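You operate a simulated robot arm through the tools that you are given. There is no shell and no other tool. Be economical: measure what you need, move in short steps, check, and stop when the job is done.

The job below is to be done with a simulated robot arm. You get a single attempt, and the scene is never put back.

JOB
Fetch the wall meter and stand it on the yellow card.

Only the result counts: the job must be done as asked and must still hold three seconds after the hand-in. Knocking over, shifting, dropping, spilling or breaking anything else fails it.

ROBOT AND FRAMES
A 7-joint arm with a two-finger parallel gripper, fixed in place. Base frame: the origin is at the foot of the arm, x ahead of it, y to its left, z up; the work surface is at about z = 900. Lengths are in mm, angles in degrees, forces in N, time in s.
With the tool pointing down near the work surface it reaches from about 240 to 680 mm from the base axis. Its first joint turns from -66.0 to 66.0 degrees. Payload 2.4 kg.
The TCP is the grasp point between the finger pads, 30 mm short of the fingertips. In the tool frame z runs along the fingers and y along their closing line. Largest opening 94 mm; finger width 28, thickness 10; the body of the gripper, 50 by 96 mm, starts 55 mm behind the TCP.
Orientation is told as [roll, pitch, yaw] about the base's x, y, z axes, in that order, counted from this pose: with the fingers straight down and closing along the base's y, the tool's x points along the base's -x, its y along +y and its z along -z.

CONTROLS
- The arm moves only by the tool apply_moves. Its argument "increments" is a list of rows, each a list of 7 numbers: the turn, a rotation vector about the tool's x, y, z in degrees, then the shift along the tool's x, y, z in m, then the finger opening in m, from 0 to 0.094. In form: [[ax, ay, az, dx, dy, dz, hand], ...]. A call has 1 to 12 rows; each row shifts and turns the commanded pose from where the row before left it, along the tool's axes as they then stand. Each row takes 0.2 s and may step no farther than 50 mm and 8.6 degrees from the row before; otherwise, or with a gripper value out of range, the whole call is refused. Where a pose cannot be reached the arm comes as near as it can. A force on the tool above 40 N (or 10 N above the force at the start of the call, whichever is more), or a blocked arm, ends the call early, and 0.2 s more pass. Each finger travels about 153 mm/s and halts on what it meets, pressing with about 43 N; the grip force reading is that of the motor and also rises with nothing between the fingers. The clock runs only during rows and for 0.2 s after the last one: add rows that do not move to give the fingers time. It gives the time, the measured TCP pose, the force on the tool (base axes), the opening and the grip force at its end, in the units of the frame above (readings bear some noise).
- Cameras (640 x 400 px; columns grow to the right, rows downward): "scene" is fixed at [38.6, 487.4, 1429]; the picture's right is [-0.68, -0.73, 0.00], its down [-0.52, 0.48, -0.70] and it looks along [0.52, -0.48, -0.71] (base axes); focal length 330 px, centre (320, 200). "wrist" rides on the gripper at [76, 14, -102] in the tool frame; the picture's right is [-0.18, 0.98, 0.00], its down [-0.75, -0.14, -0.64] and it looks along [-0.63, -0.12, 0.77] (tool axes); focal length 243 px, centre (320, 200). There is no depth. A picture from a camera that has moved, and an enlarged one, comes with that camera's place and axes in the base frame and with its lens.
- camera(camera): a new picture of that camera. No time passes.
- zoom(camera, box): a new picture of the part [left, top, right, bottom] of that camera's present view, enlarged. No time passes.
- job_done(): hands the job in; it is judged then, once.

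Work in short steps. Places have to be worked out from the pictures, the camera data and where the tool is seen: move nearer, look again, correct. Check each grasp and each placing, and mend what went wrong. You have 90 turns and 36 pictures in all, those below and enlarged ones among them. Open the gripper and draw the arm clear of the work before you hand the job in, unless the task says otherwise; then end with one line.

The tools are called after "Request:" as name(argument=value, ...) on one line, values as JSON. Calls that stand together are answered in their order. apply_moves: Moves the arm, as the interface text tells. Its arguments: {"type":"object","properties":{"increments":{"type":"array","items":{"type":"array","items":{"type":"number"}}}},"required":["increments"]} The other tools are called the same way: camera (camera) takes a picture; zoom (camera, box) takes an enlarged picture of a part of a camera's view; job_done () hands the job in.

At the start:

```text
t: 0.0
ee_pos: [388.2, 261.5, 1168.9]
tool_rot: [0.0, 0.0, 0.0]
contact_force: [0.0, 0.2, -0.6]
opening: 93.9
gripper_force: 0.1
```

scene: 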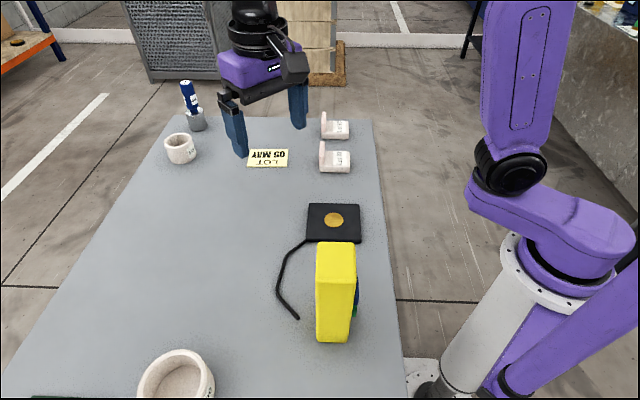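
wrist: 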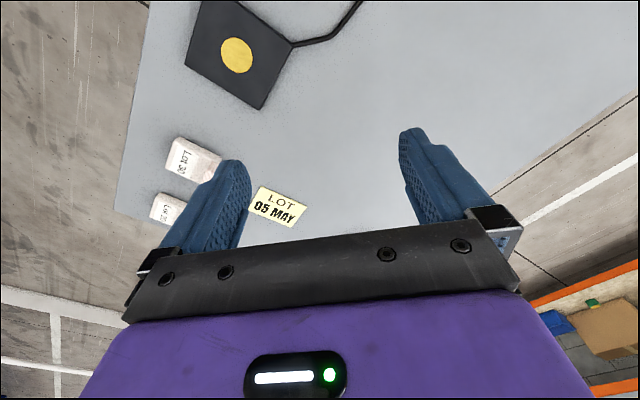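

The yellow box near (335,290) is probably the meter and the card is at about (629,124). I'll enlarge both areas before planning.

Request:
zoom(camera="scene", box=[250, 190, 410, 360])

Request:
zoom(camera="scene", box=[150, 70, 390, 220])

```text
2.35 times, centred on (330, 275) of scene
camera zoom: at [38.6, 487.4, 1429.0], right [-0.68, -0.73, 0.0], down [-0.52, 0.48, -0.7], along [0.52, -0.48, -0.71], focal length 777 px, centre (296, 24)
```

zoom: 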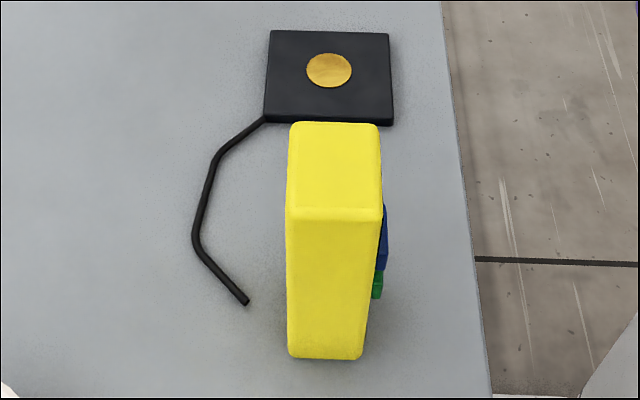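

```text
2.67 times, centred on (270, 145) of scene
camera zoom: at [38.6, 487.4, 1429.0], right [-0.68, -0.73, 0.0], down [-0.52, 0.48, -0.7], along [0.52, -0.48, -0.71], focal length 880 px, centre (453, 347)
```

zoom: 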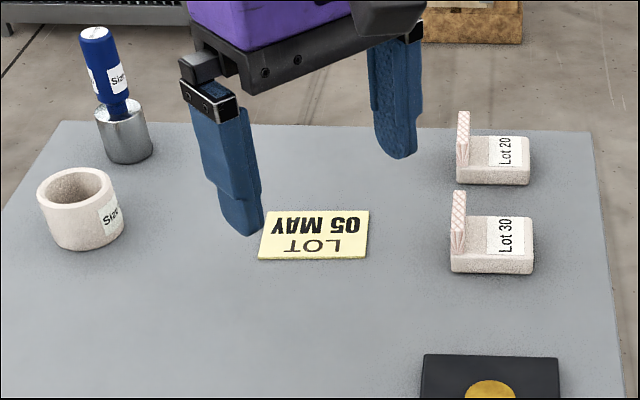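

The yellow box appears to be a standing meter, roughly 50x56x180 mm, centred near (202,309), with its face towards (-x,-y). I'll bring the wrist camera round, at yaw 45, to confirm that.

Request:
apply_moves(increments=[[0, 0, 0, 0.04, -0.01, 0.003, 0.094], [0, 0, 0, 0.04, -0.01, 0.003, 0.094], [0, 0, 0, 0.04, -0.01, 0.003, 0.094], [0, 0, 0, 0.04, -0.01, 0.003, 0.094], [0, 0, 0, 0.04, -0.01, 0.003, 0.094], [0, 0, 0, 0.038, -0.0115, 0.003, 0.094], [0, 0, -7.5, 0, 0, 0, 0.094], [0, 0, -7.5, 0, 0, 0, 0.094], [0, 0, -7.5, 0, 0, 0, 0.094], [0, 0, -7.5, 0, 0, 0, 0.094], [0, 0, -7.5, 0, 0, 0, 0.094], [0, 0, -7.5, 0, 0, 0, 0.094]])

Request:
camera(camera="wrist")

Request:
camera(camera="scene")

```text
t: 2.6
ee_pos: [150.6, 198.1, 1150.0]
tool_rot: [0.0, 0.1, 45.0]
contact_force: [-0.5, -0.1, 0.1]
opening: 94.0
gripper_force: 0.1
```

```text
31 pictures are left
camera wrist: at [86.4, 153.7, 1253.3], right [-0.57, 0.82, 0.0], down [0.63, 0.43, 0.64], along [0.53, 0.36, -0.77], focal length 243 px, centre (320, 200)
```

wrist: 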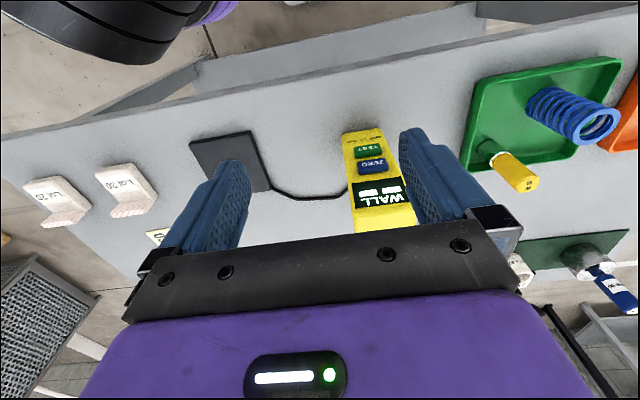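

```text
30 pictures are left
```

scene: 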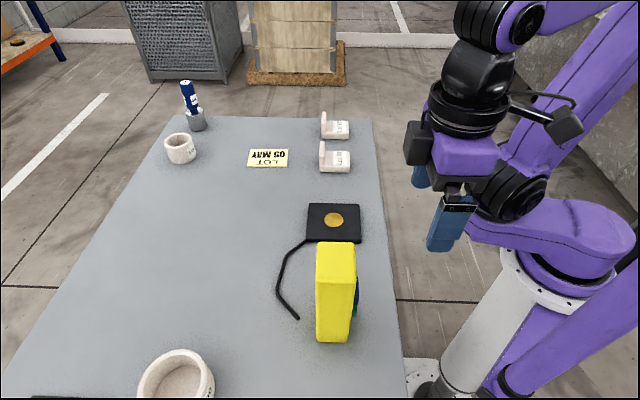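

The box is marked WALL and is upright, so it is the meter. I'll move above it at a safe height and check the alignment.

Request:
apply_moves(increments=[[0, 0, 0, 0, 0.021, 0, 0.094], [0, 0, 0, 0, 0.0211, 0, 0.094], [0, 0, 0, -0.038, 0, 0, 0.094], [0, 0, 0, -0.038, 0, 0, 0.094], [0, 0, 0, -0.0388, 0, 0, 0.094], [0, 0, 0, 0, 0, 0, 0.094]])

Request:
camera(camera="wrist")

Request:
camera(camera="scene")

```text
t: 4.0
ee_pos: [204.6, 311.0, 1150.4]
tool_rot: [-0.1, 0.0, 45.0]
contact_force: [-0.4, 0.1, 0.6]
opening: 94.2
gripper_force: 0.1
```

```text
29 pictures are left
camera wrist: at [138.1, 265.8, 1253.4], right [-0.56, 0.83, 0.0], down [0.63, 0.43, 0.64], along [0.53, 0.36, -0.77], focal length 243 px, centre (320, 200)
```

wrist: 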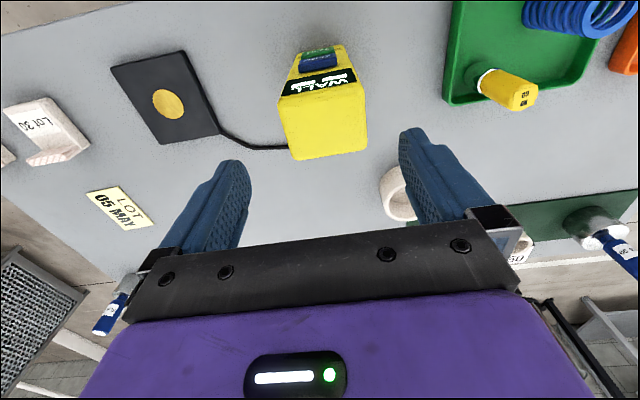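

```text
28 pictures are left
```

scene: 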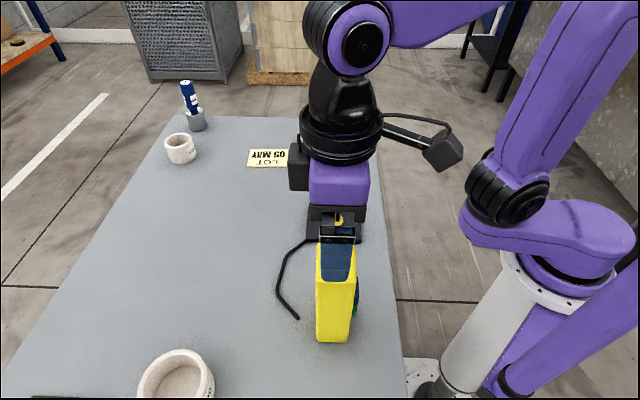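

Both views put the meter's top centre at about (199,309), so I'll shift about 2–5 mm and go down to z≈1040. The fingertips will then straddle the body, with the gripper body about 15 mm above the top.

Request:
apply_moves(increments=[[0, 0, 0, 0.005, 0.0025, 0, 0.094], [0, 0, 0, 0, 0, 0.03, 0.094], [0, 0, 0, 0, 0, 0.03, 0.094], [0, 0, 0, 0, 0, 0.025, 0.094], [0, 0, 0, 0, 0, 0.025, 0.094], [0, 0, 0, 0, 0, 0, 0.094]])

Request:
camera(camera="wrist")

```text
t: 5.4
ee_pos: [195.8, 308.3, 1040.9]
tool_rot: [0.0, 0.0, 45.1]
contact_force: [0.1, -0.8, 0.7]
opening: 93.9
gripper_force: 0.1
```

```text
27 pictures are left
camera wrist: at [131.8, 263.4, 1143.0], right [-0.56, 0.83, 0.0], down [0.63, 0.43, 0.64], along [0.53, 0.36, -0.77], focal length 243 px, centre (320, 200)
```

wrist: 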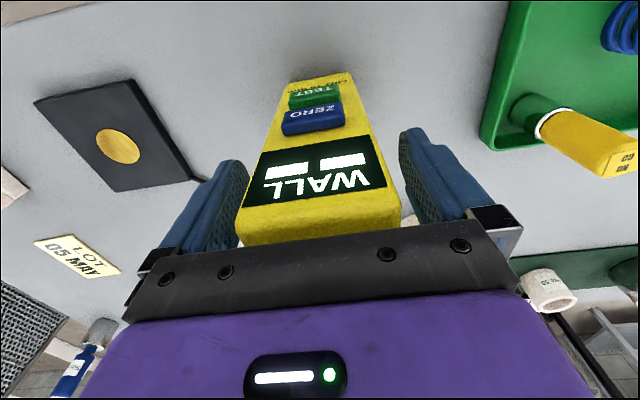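

The meter sits centrally between the fingers. I'll close on it gradually and read the opening.

Request:
apply_moves(increments=[[0, 0, 0, 0, 0, 0, 0.075], [0, 0, 0, 0, 0, 0, 0.06], [0, 0, 0, 0, 0, 0, 0.045], [0, 0, 0, 0, 0, 0, 0.03], [0, 0, 0, 0, 0, 0, 0.03]])

```text
t: 6.6
ee_pos: [195.9, 308.4, 1040.8]
tool_rot: [0.0, -0.1, 44.9]
contact_force: [0.2, 0.1, -0.1]
opening: 66.2
gripper_force: 42.5
```

Gripped at 66 mm with 42 N. I'll lift straight up by 30 mm and check.

Request:
apply_moves(increments=[[0, 0, 0, 0, 0, -0.01, 0.03], [0, 0, 0, 0, 0, -0.02, 0.03], [0, 0, 0, 0, 0, 0, 0.03]])

Request:
camera(camera="scene")

Request:
camera(camera="wrist")

```text
t: 7.4
ee_pos: [197.3, 308.1, 1070.4]
tool_rot: [-0.1, 0.0, 45.0]
contact_force: [0.1, 0.1, -2.2]
opening: 65.9
gripper_force: 43.0
```

```text
26 pictures are left
```

scene: 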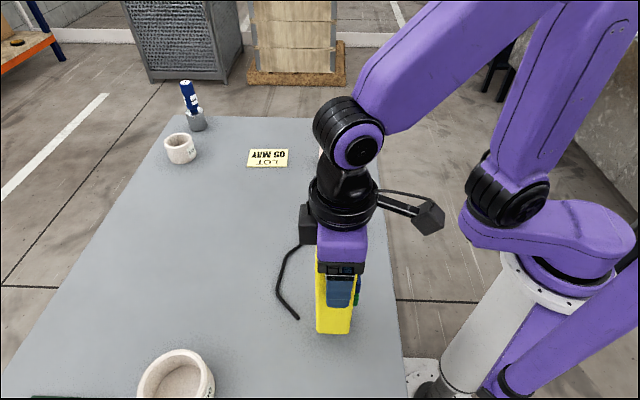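

```text
25 pictures are left
camera wrist: at [132.2, 263.2, 1173.2], right [-0.56, 0.83, 0.0], down [0.63, 0.43, 0.64], along [0.53, 0.36, -0.77], focal length 243 px, centre (320, 200)
```

wrist: 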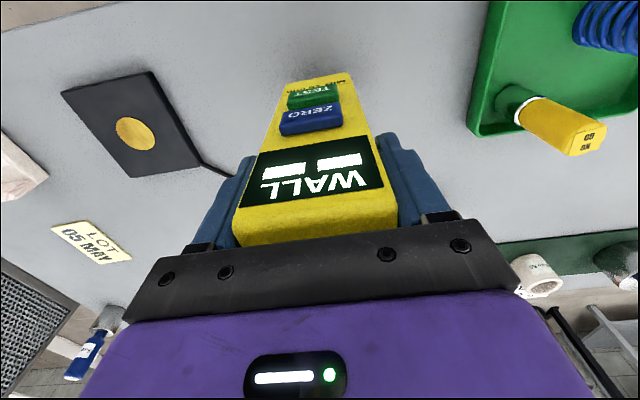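

The meter is held upright and clear of the table. The card is visible from the wrist too, so I'll enlarge it in both views to fix its place and outline.

Request:
zoom(camera="wrist", box=[40, 205, 150, 275])

Request:
zoom(camera="scene", box=[238, 138, 302, 178])

```text
5.71 times, centred on (95, 240) of wrist
camera zoom: at [132.2, 263.2, 1173.2], right [-0.56, 0.83, 0.0], down [0.63, 0.43, 0.64], along [0.53, 0.36, -0.77], focal length 1386 px, centre (1606, -29)
```

zoom: 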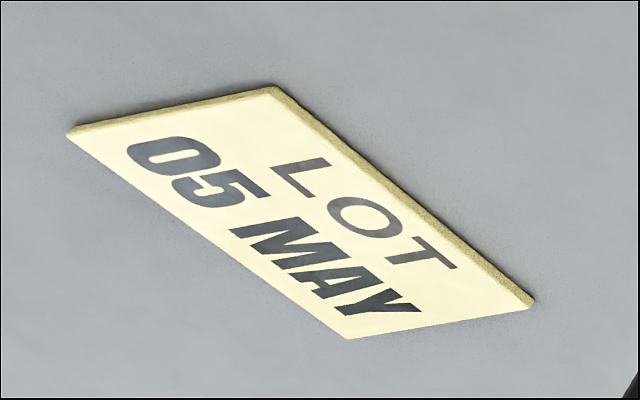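

```text
10.00 times, centred on (270, 158) of scene
camera zoom: at [38.6, 487.4, 1429.0], right [-0.68, -0.73, 0.0], down [-0.52, 0.48, -0.7], along [0.52, -0.48, -0.71], focal length 3301 px, centre (820, 620)
```

zoom: 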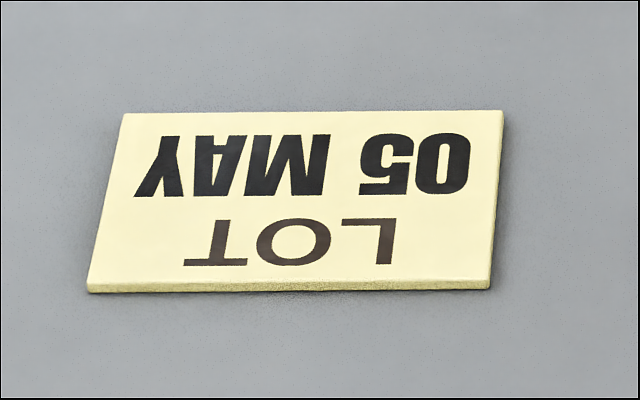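

The scene view puts the card centre at about (625,123). The card is about 100x70 mm with its long axis near 47°. Turning the meter's 66 mm side along the long axis gives the best margin. I'll lift and carry it towards the card first.

Request:
apply_moves(increments=[[0, 0, 0, 0, 0, -0.03, 0.03], [0, 0, 0, 0, 0, -0.03, 0.03], [0, 0, 0, -0.0159, -0.0354, 0, 0.03], [0, 0, 0, -0.0159, -0.0354, 0, 0.03], [0, 0, 0, -0.0159, -0.0354, 0, 0.03], [0, 0, 0, -0.0159, -0.0354, 0, 0.03], [0, 0, 0, -0.0159, -0.0354, 0, 0.03], [0, 0, 0, -0.0159, -0.0354, 0, 0.03], [0, 0, 0, -0.0159, -0.0354, 0, 0.03], [0, 0, 0, -0.0159, -0.0354, 0, 0.03], [0, 0, 0, -0.0159, -0.0354, 0, 0.03], [0, 0, 0, -0.0159, -0.0354, 0, 0.03]])

```text
t: 10.0
ee_pos: [559.4, 169.4, 1131.7]
tool_rot: [0.0, 0.0, 45.0]
contact_force: [-1.2, 0.8, -2.7]
opening: 66.1
gripper_force: 43.0
```

The carry went cleanly. I'll turn the yaw from 45 to about -42 in place.

Request:
apply_moves(increments=[[0, 0, 7.25, 0, 0, 0, 0.03], [0, 0, 7.25, 0, 0, 0, 0.03], [0, 0, 7.25, 0, 0, 0, 0.03], [0, 0, 7.25, 0, 0, 0, 0.03], [0, 0, 7.25, 0, 0, 0, 0.03], [0, 0, 7.25, 0, 0, 0, 0.03], [0, 0, 7.25, 0, 0, 0, 0.03], [0, 0, 7.25, 0, 0, 0, 0.03], [0, 0, 7.25, 0, 0, 0, 0.03], [0, 0, 7.25, 0, 0, 0, 0.03], [0, 0, 7.25, 0, 0, 0, 0.03], [0, 0, 7.25, 0, 0, 0, 0.03]])

Request:
camera(camera="wrist")

Request:
camera(camera="scene")

```text
t: 12.6
ee_pos: [559.7, 169.9, 1131.7]
tool_rot: [0.0, -0.1, -42.2]
contact_force: [-0.7, 0.4, -2.2]
opening: 66.1
gripper_force: 43.1
```

```text
22 pictures are left
camera wrist: at [511.9, 231.1, 1233.1], right [0.8, 0.61, 0.0], down [0.46, -0.61, 0.64], along [0.39, -0.51, -0.77], focal length 243 px, centre (320, 200)
```

wrist: 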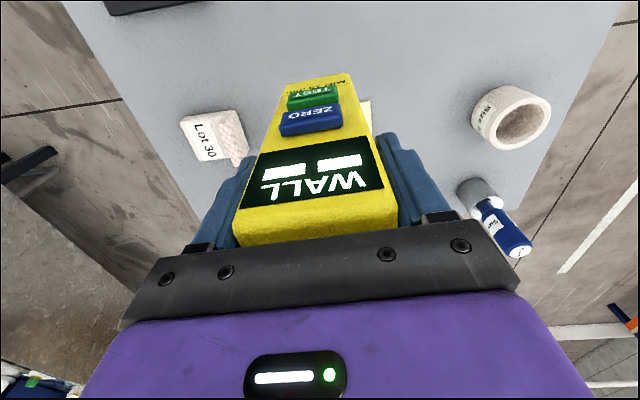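

```text
21 pictures are left
```

scene: 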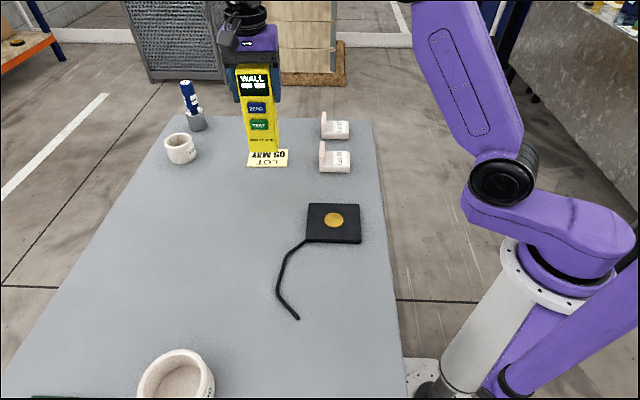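

Orientation suits the card. I'll move over the card estimate (625,123) and go down to about 15 mm above it, then judge the offsets in the scene view.

Request:
apply_moves(increments=[[0, 0, 0, -0.027, 0.003, 0, 0.03], [0, 0, 0, -0.027, 0.003, 0, 0.03], [0, 0, 0, -0.026, 0.003, 0, 0.03], [0, 0, 0, 0, 0, 0.025, 0.03], [0, 0, 0, 0, 0, 0.025, 0.03], [0, 0, 0, 0, 0, 0.02, 0.03], [0, 0, 0, 0, 0, 0, 0.03]])

Request:
zoom(camera="scene", box=[198, 78, 342, 188])

Request:
camera(camera="wrist")

```text
t: 14.2
ee_pos: [626.0, 122.8, 1060.3]
tool_rot: [0.0, 0.0, -42.0]
contact_force: [-0.2, -0.8, -2.1]
opening: 65.7
gripper_force: 43.1
```

```text
3.64 times, centred on (270, 133) of scene
camera zoom: at [38.6, 487.4, 1429.0], right [-0.68, -0.73, 0.0], down [-0.52, 0.48, -0.7], along [0.52, -0.48, -0.71], focal length 1200 px, centre (502, 444)
```

zoom: 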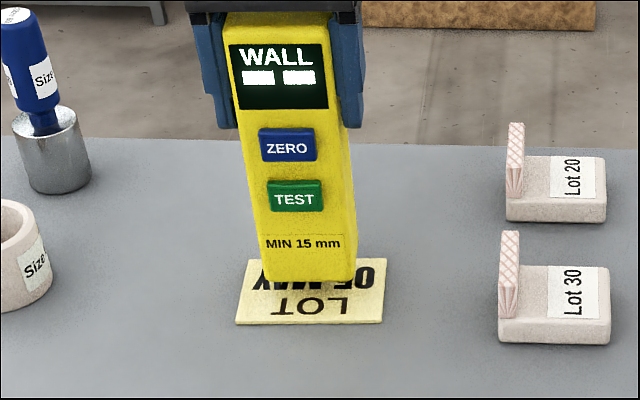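

```text
19 pictures are left
camera wrist: at [577.3, 184.2, 1162.5], right [0.79, 0.61, 0.0], down [0.47, -0.61, 0.64], along [0.39, -0.51, -0.77], focal length 243 px, centre (320, 200)
```

wrist: 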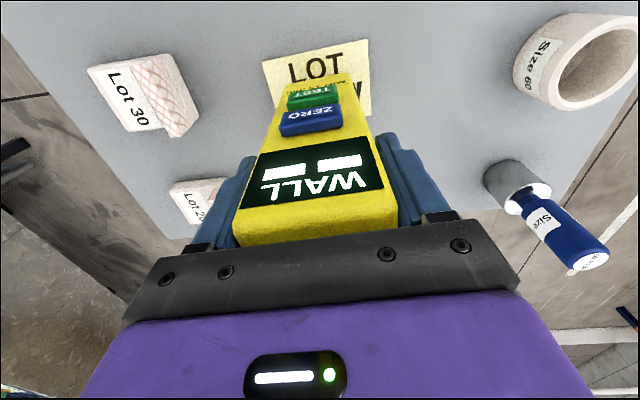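

Laterally the meter is centred on the card. Both views show its front edge would land about 20 mm inside the card's near edge, so it should come about 11 mm towards the camera. I'll shift that and lower by 12 mm.

Request:
apply_moves(increments=[[0, 0, 0, 0.011, 0, 0, 0.03], [0, 0, 0, 0, 0, 0.008, 0.03], [0, 0, 0, 0, 0, 0.004, 0.03], [0, 0, 0, 0, 0, 0, 0.03]])

Request:
zoom(camera="scene", box=[230, 128, 310, 178])

Request:
zoom(camera="wrist", box=[240, 20, 400, 120])

```text
t: 15.2
ee_pos: [616.0, 130.5, 1049.5]
tool_rot: [0.0, -0.1, -42.0]
contact_force: [-0.5, 0.4, -3.0]
opening: 65.9
gripper_force: 43.1
```

```text
8.00 times, centred on (270, 153) of scene
camera zoom: at [38.6, 487.4, 1429.0], right [-0.68, -0.73, 0.0], down [-0.52, 0.48, -0.7], along [0.52, -0.48, -0.71], focal length 2641 px, centre (720, 576)
```

zoom: 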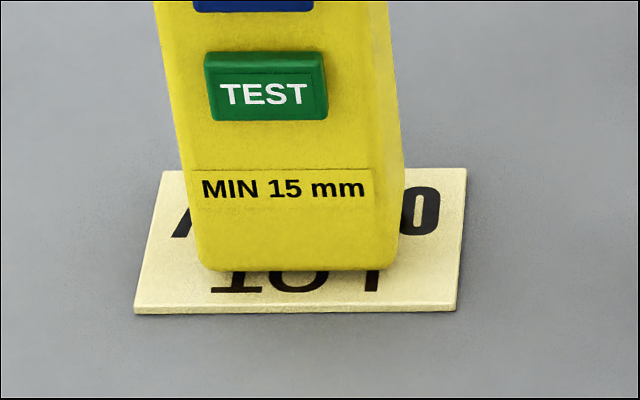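

```text
4.00 times, centred on (320, 70) of wrist
camera zoom: at [569.0, 191.6, 1151.2], right [0.79, 0.61, 0.0], down [0.47, -0.61, 0.64], along [0.39, -0.51, -0.77], focal length 970 px, centre (320, 720)
```

zoom: 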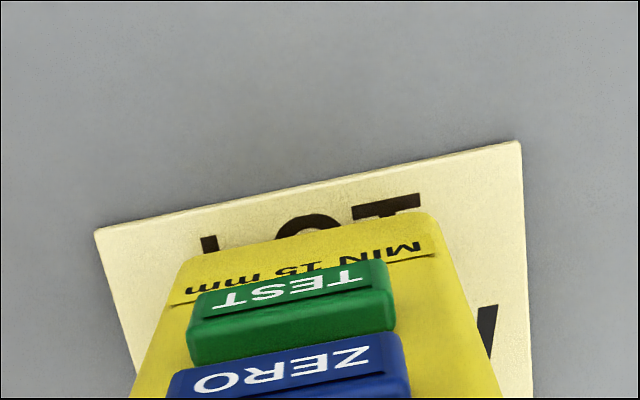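

The meter is centred over the card, with a near margin of about 11 mm. I'll lower it in small steps until it touches.

Request:
apply_moves(increments=[[0, 0, 0, 0, 0, 0.002, 0.03], [0, 0, 0, 0, 0, 0.001, 0.03], [0, 0, 0, 0, 0, 0.001, 0.03], [0, 0, 0, 0, 0, 0, 0.03]])

```text
t: 16.2
ee_pos: [616.2, 130.4, 1044.7]
tool_rot: [0.0, 0.0, -42.0]
contact_force: [0.3, 0.5, -2.5]
opening: 66.2
gripper_force: 43.0
```

No contact yet at 1044.7, so I'll continue in 0.5–1 mm steps.

Request:
apply_moves(increments=[[0, 0, 0, 0, 0, 0.001, 0.03], [0, 0, 0, 0, 0, 0, 0.03]])

```text
t: 16.8
ee_pos: [617.9, 131.2, 1044.3]
tool_rot: [0.1, 0.0, -41.9]
contact_force: [-0.6, 0.9, 2.9]
opening: 65.8
gripper_force: 43.0
```

Force z turned from -2.5 to +2.9 N, so the meter is resting on the card. I'll look before releasing.

Request:
zoom(camera="scene", box=[230, 128, 310, 178])

```text
8.00 times, centred on (270, 153) of scene
camera zoom: at [38.5, 487.4, 1429.0], right [-0.68, -0.73, 0.0], down [-0.52, 0.48, -0.7], along [0.52, -0.48, -0.71], focal length 2641 px, centre (720, 576)
```

zoom: 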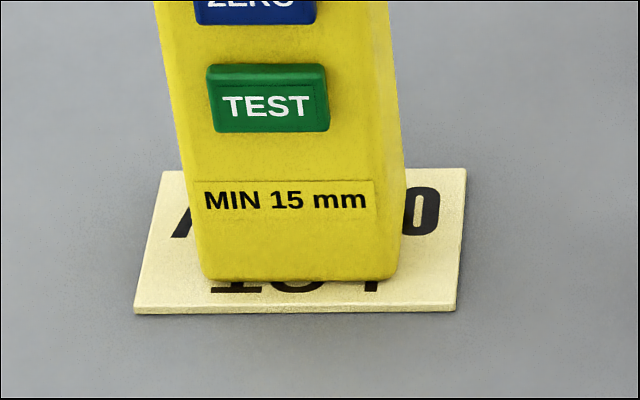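

The meter sits square and central on the card. I'll open gently.

Request:
apply_moves(increments=[[0, 0, 0, 0, 0, 0, 0.064], [0, 0, 0, 0, 0, 0, 0.068], [0, 0, 0, 0, 0, 0, 0.074], [0, 0, 0, 0, 0, 0, 0.084], [0, 0, 0, 0, 0, 0, 0.094], [0, 0, 0, 0, 0, 0, 0.094]])

Request:
camera(camera="wrist")

```text
t: 18.2
ee_pos: [617.4, 130.8, 1042.8]
tool_rot: [0.0, 0.0, -42.0]
contact_force: [1.0, 0.0, -0.2]
opening: 94.2
gripper_force: 0.1
```

```text
15 pictures are left
camera wrist: at [568.9, 191.3, 1146.5], right [0.79, 0.61, 0.0], down [0.47, -0.61, 0.64], along [0.39, -0.51, -0.77], focal length 243 px, centre (320, 200)
```

wrist: 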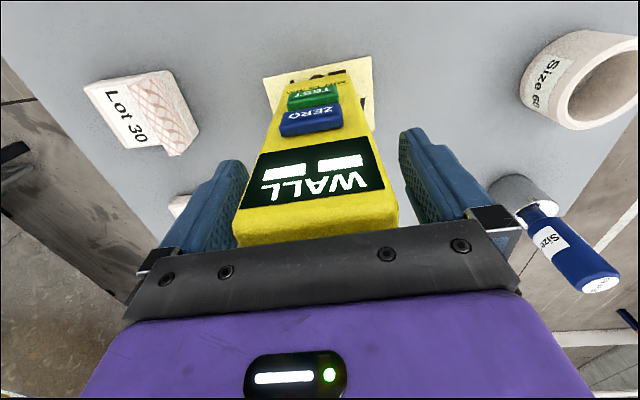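

The fingers are open and free on both sides. I'll rise straight up clear of the meter, then draw back towards the base.

Request:
apply_moves(increments=[[0, 0, 0, 0, 0, -0.01, 0.094], [0, 0, 0, 0, 0, -0.025, 0.094], [0, 0, 0, 0, 0, -0.03, 0.094], [0, 0, 0, 0, 0, -0.03, 0.094], [0, 0, 0, 0, 0, -0.03, 0.094], [0, 0, 0, 0.03, -0.03, 0, 0.094], [0, 0, 0, 0.03, -0.03, 0, 0.094], [0, 0, 0, 0.03, -0.03, 0, 0.094], [0, 0, 0, 0.03, -0.03, 0, 0.094], [0, 0, 0, 0, 0, 0, 0.094]])

Request:
camera(camera="scene")

Request:
zoom(camera="scene", box=[198, 78, 342, 188])

```text
t: 20.4
ee_pos: [447.4, 121.2, 1169.4]
tool_rot: [0.0, 0.0, -42.0]
contact_force: [0.7, -0.3, -0.1]
opening: 94.1
gripper_force: 0.1
```

```text
14 pictures are left
```

scene: 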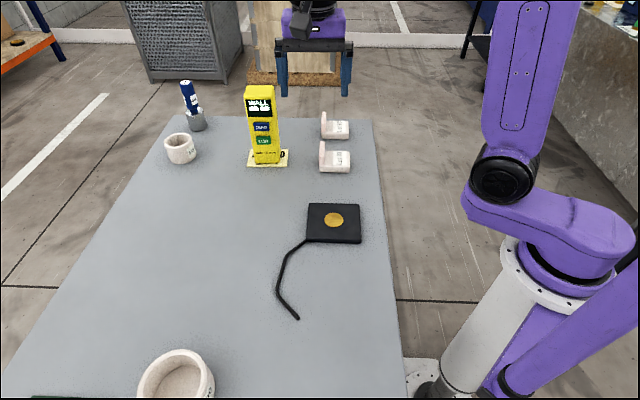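

```text
3.64 times, centred on (270, 133) of scene
camera zoom: at [38.6, 487.4, 1429.0], right [-0.68, -0.73, 0.0], down [-0.52, 0.48, -0.7], along [0.52, -0.48, -0.71], focal length 1200 px, centre (502, 444)
```

zoom: 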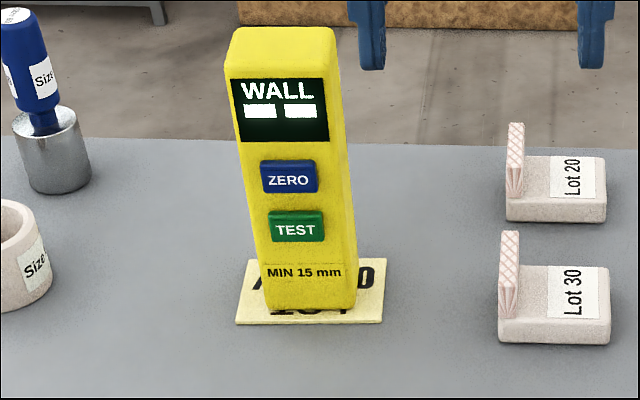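

The meter stands upright on the card, nothing else has moved, and the arm is clear. I'm handing in.

Request:
job_done()

```text
The job is handed in.
```

The wall meter is standing upright and centred on the yellow card, nothing else was moved, and the arm is clear with the gripper open.
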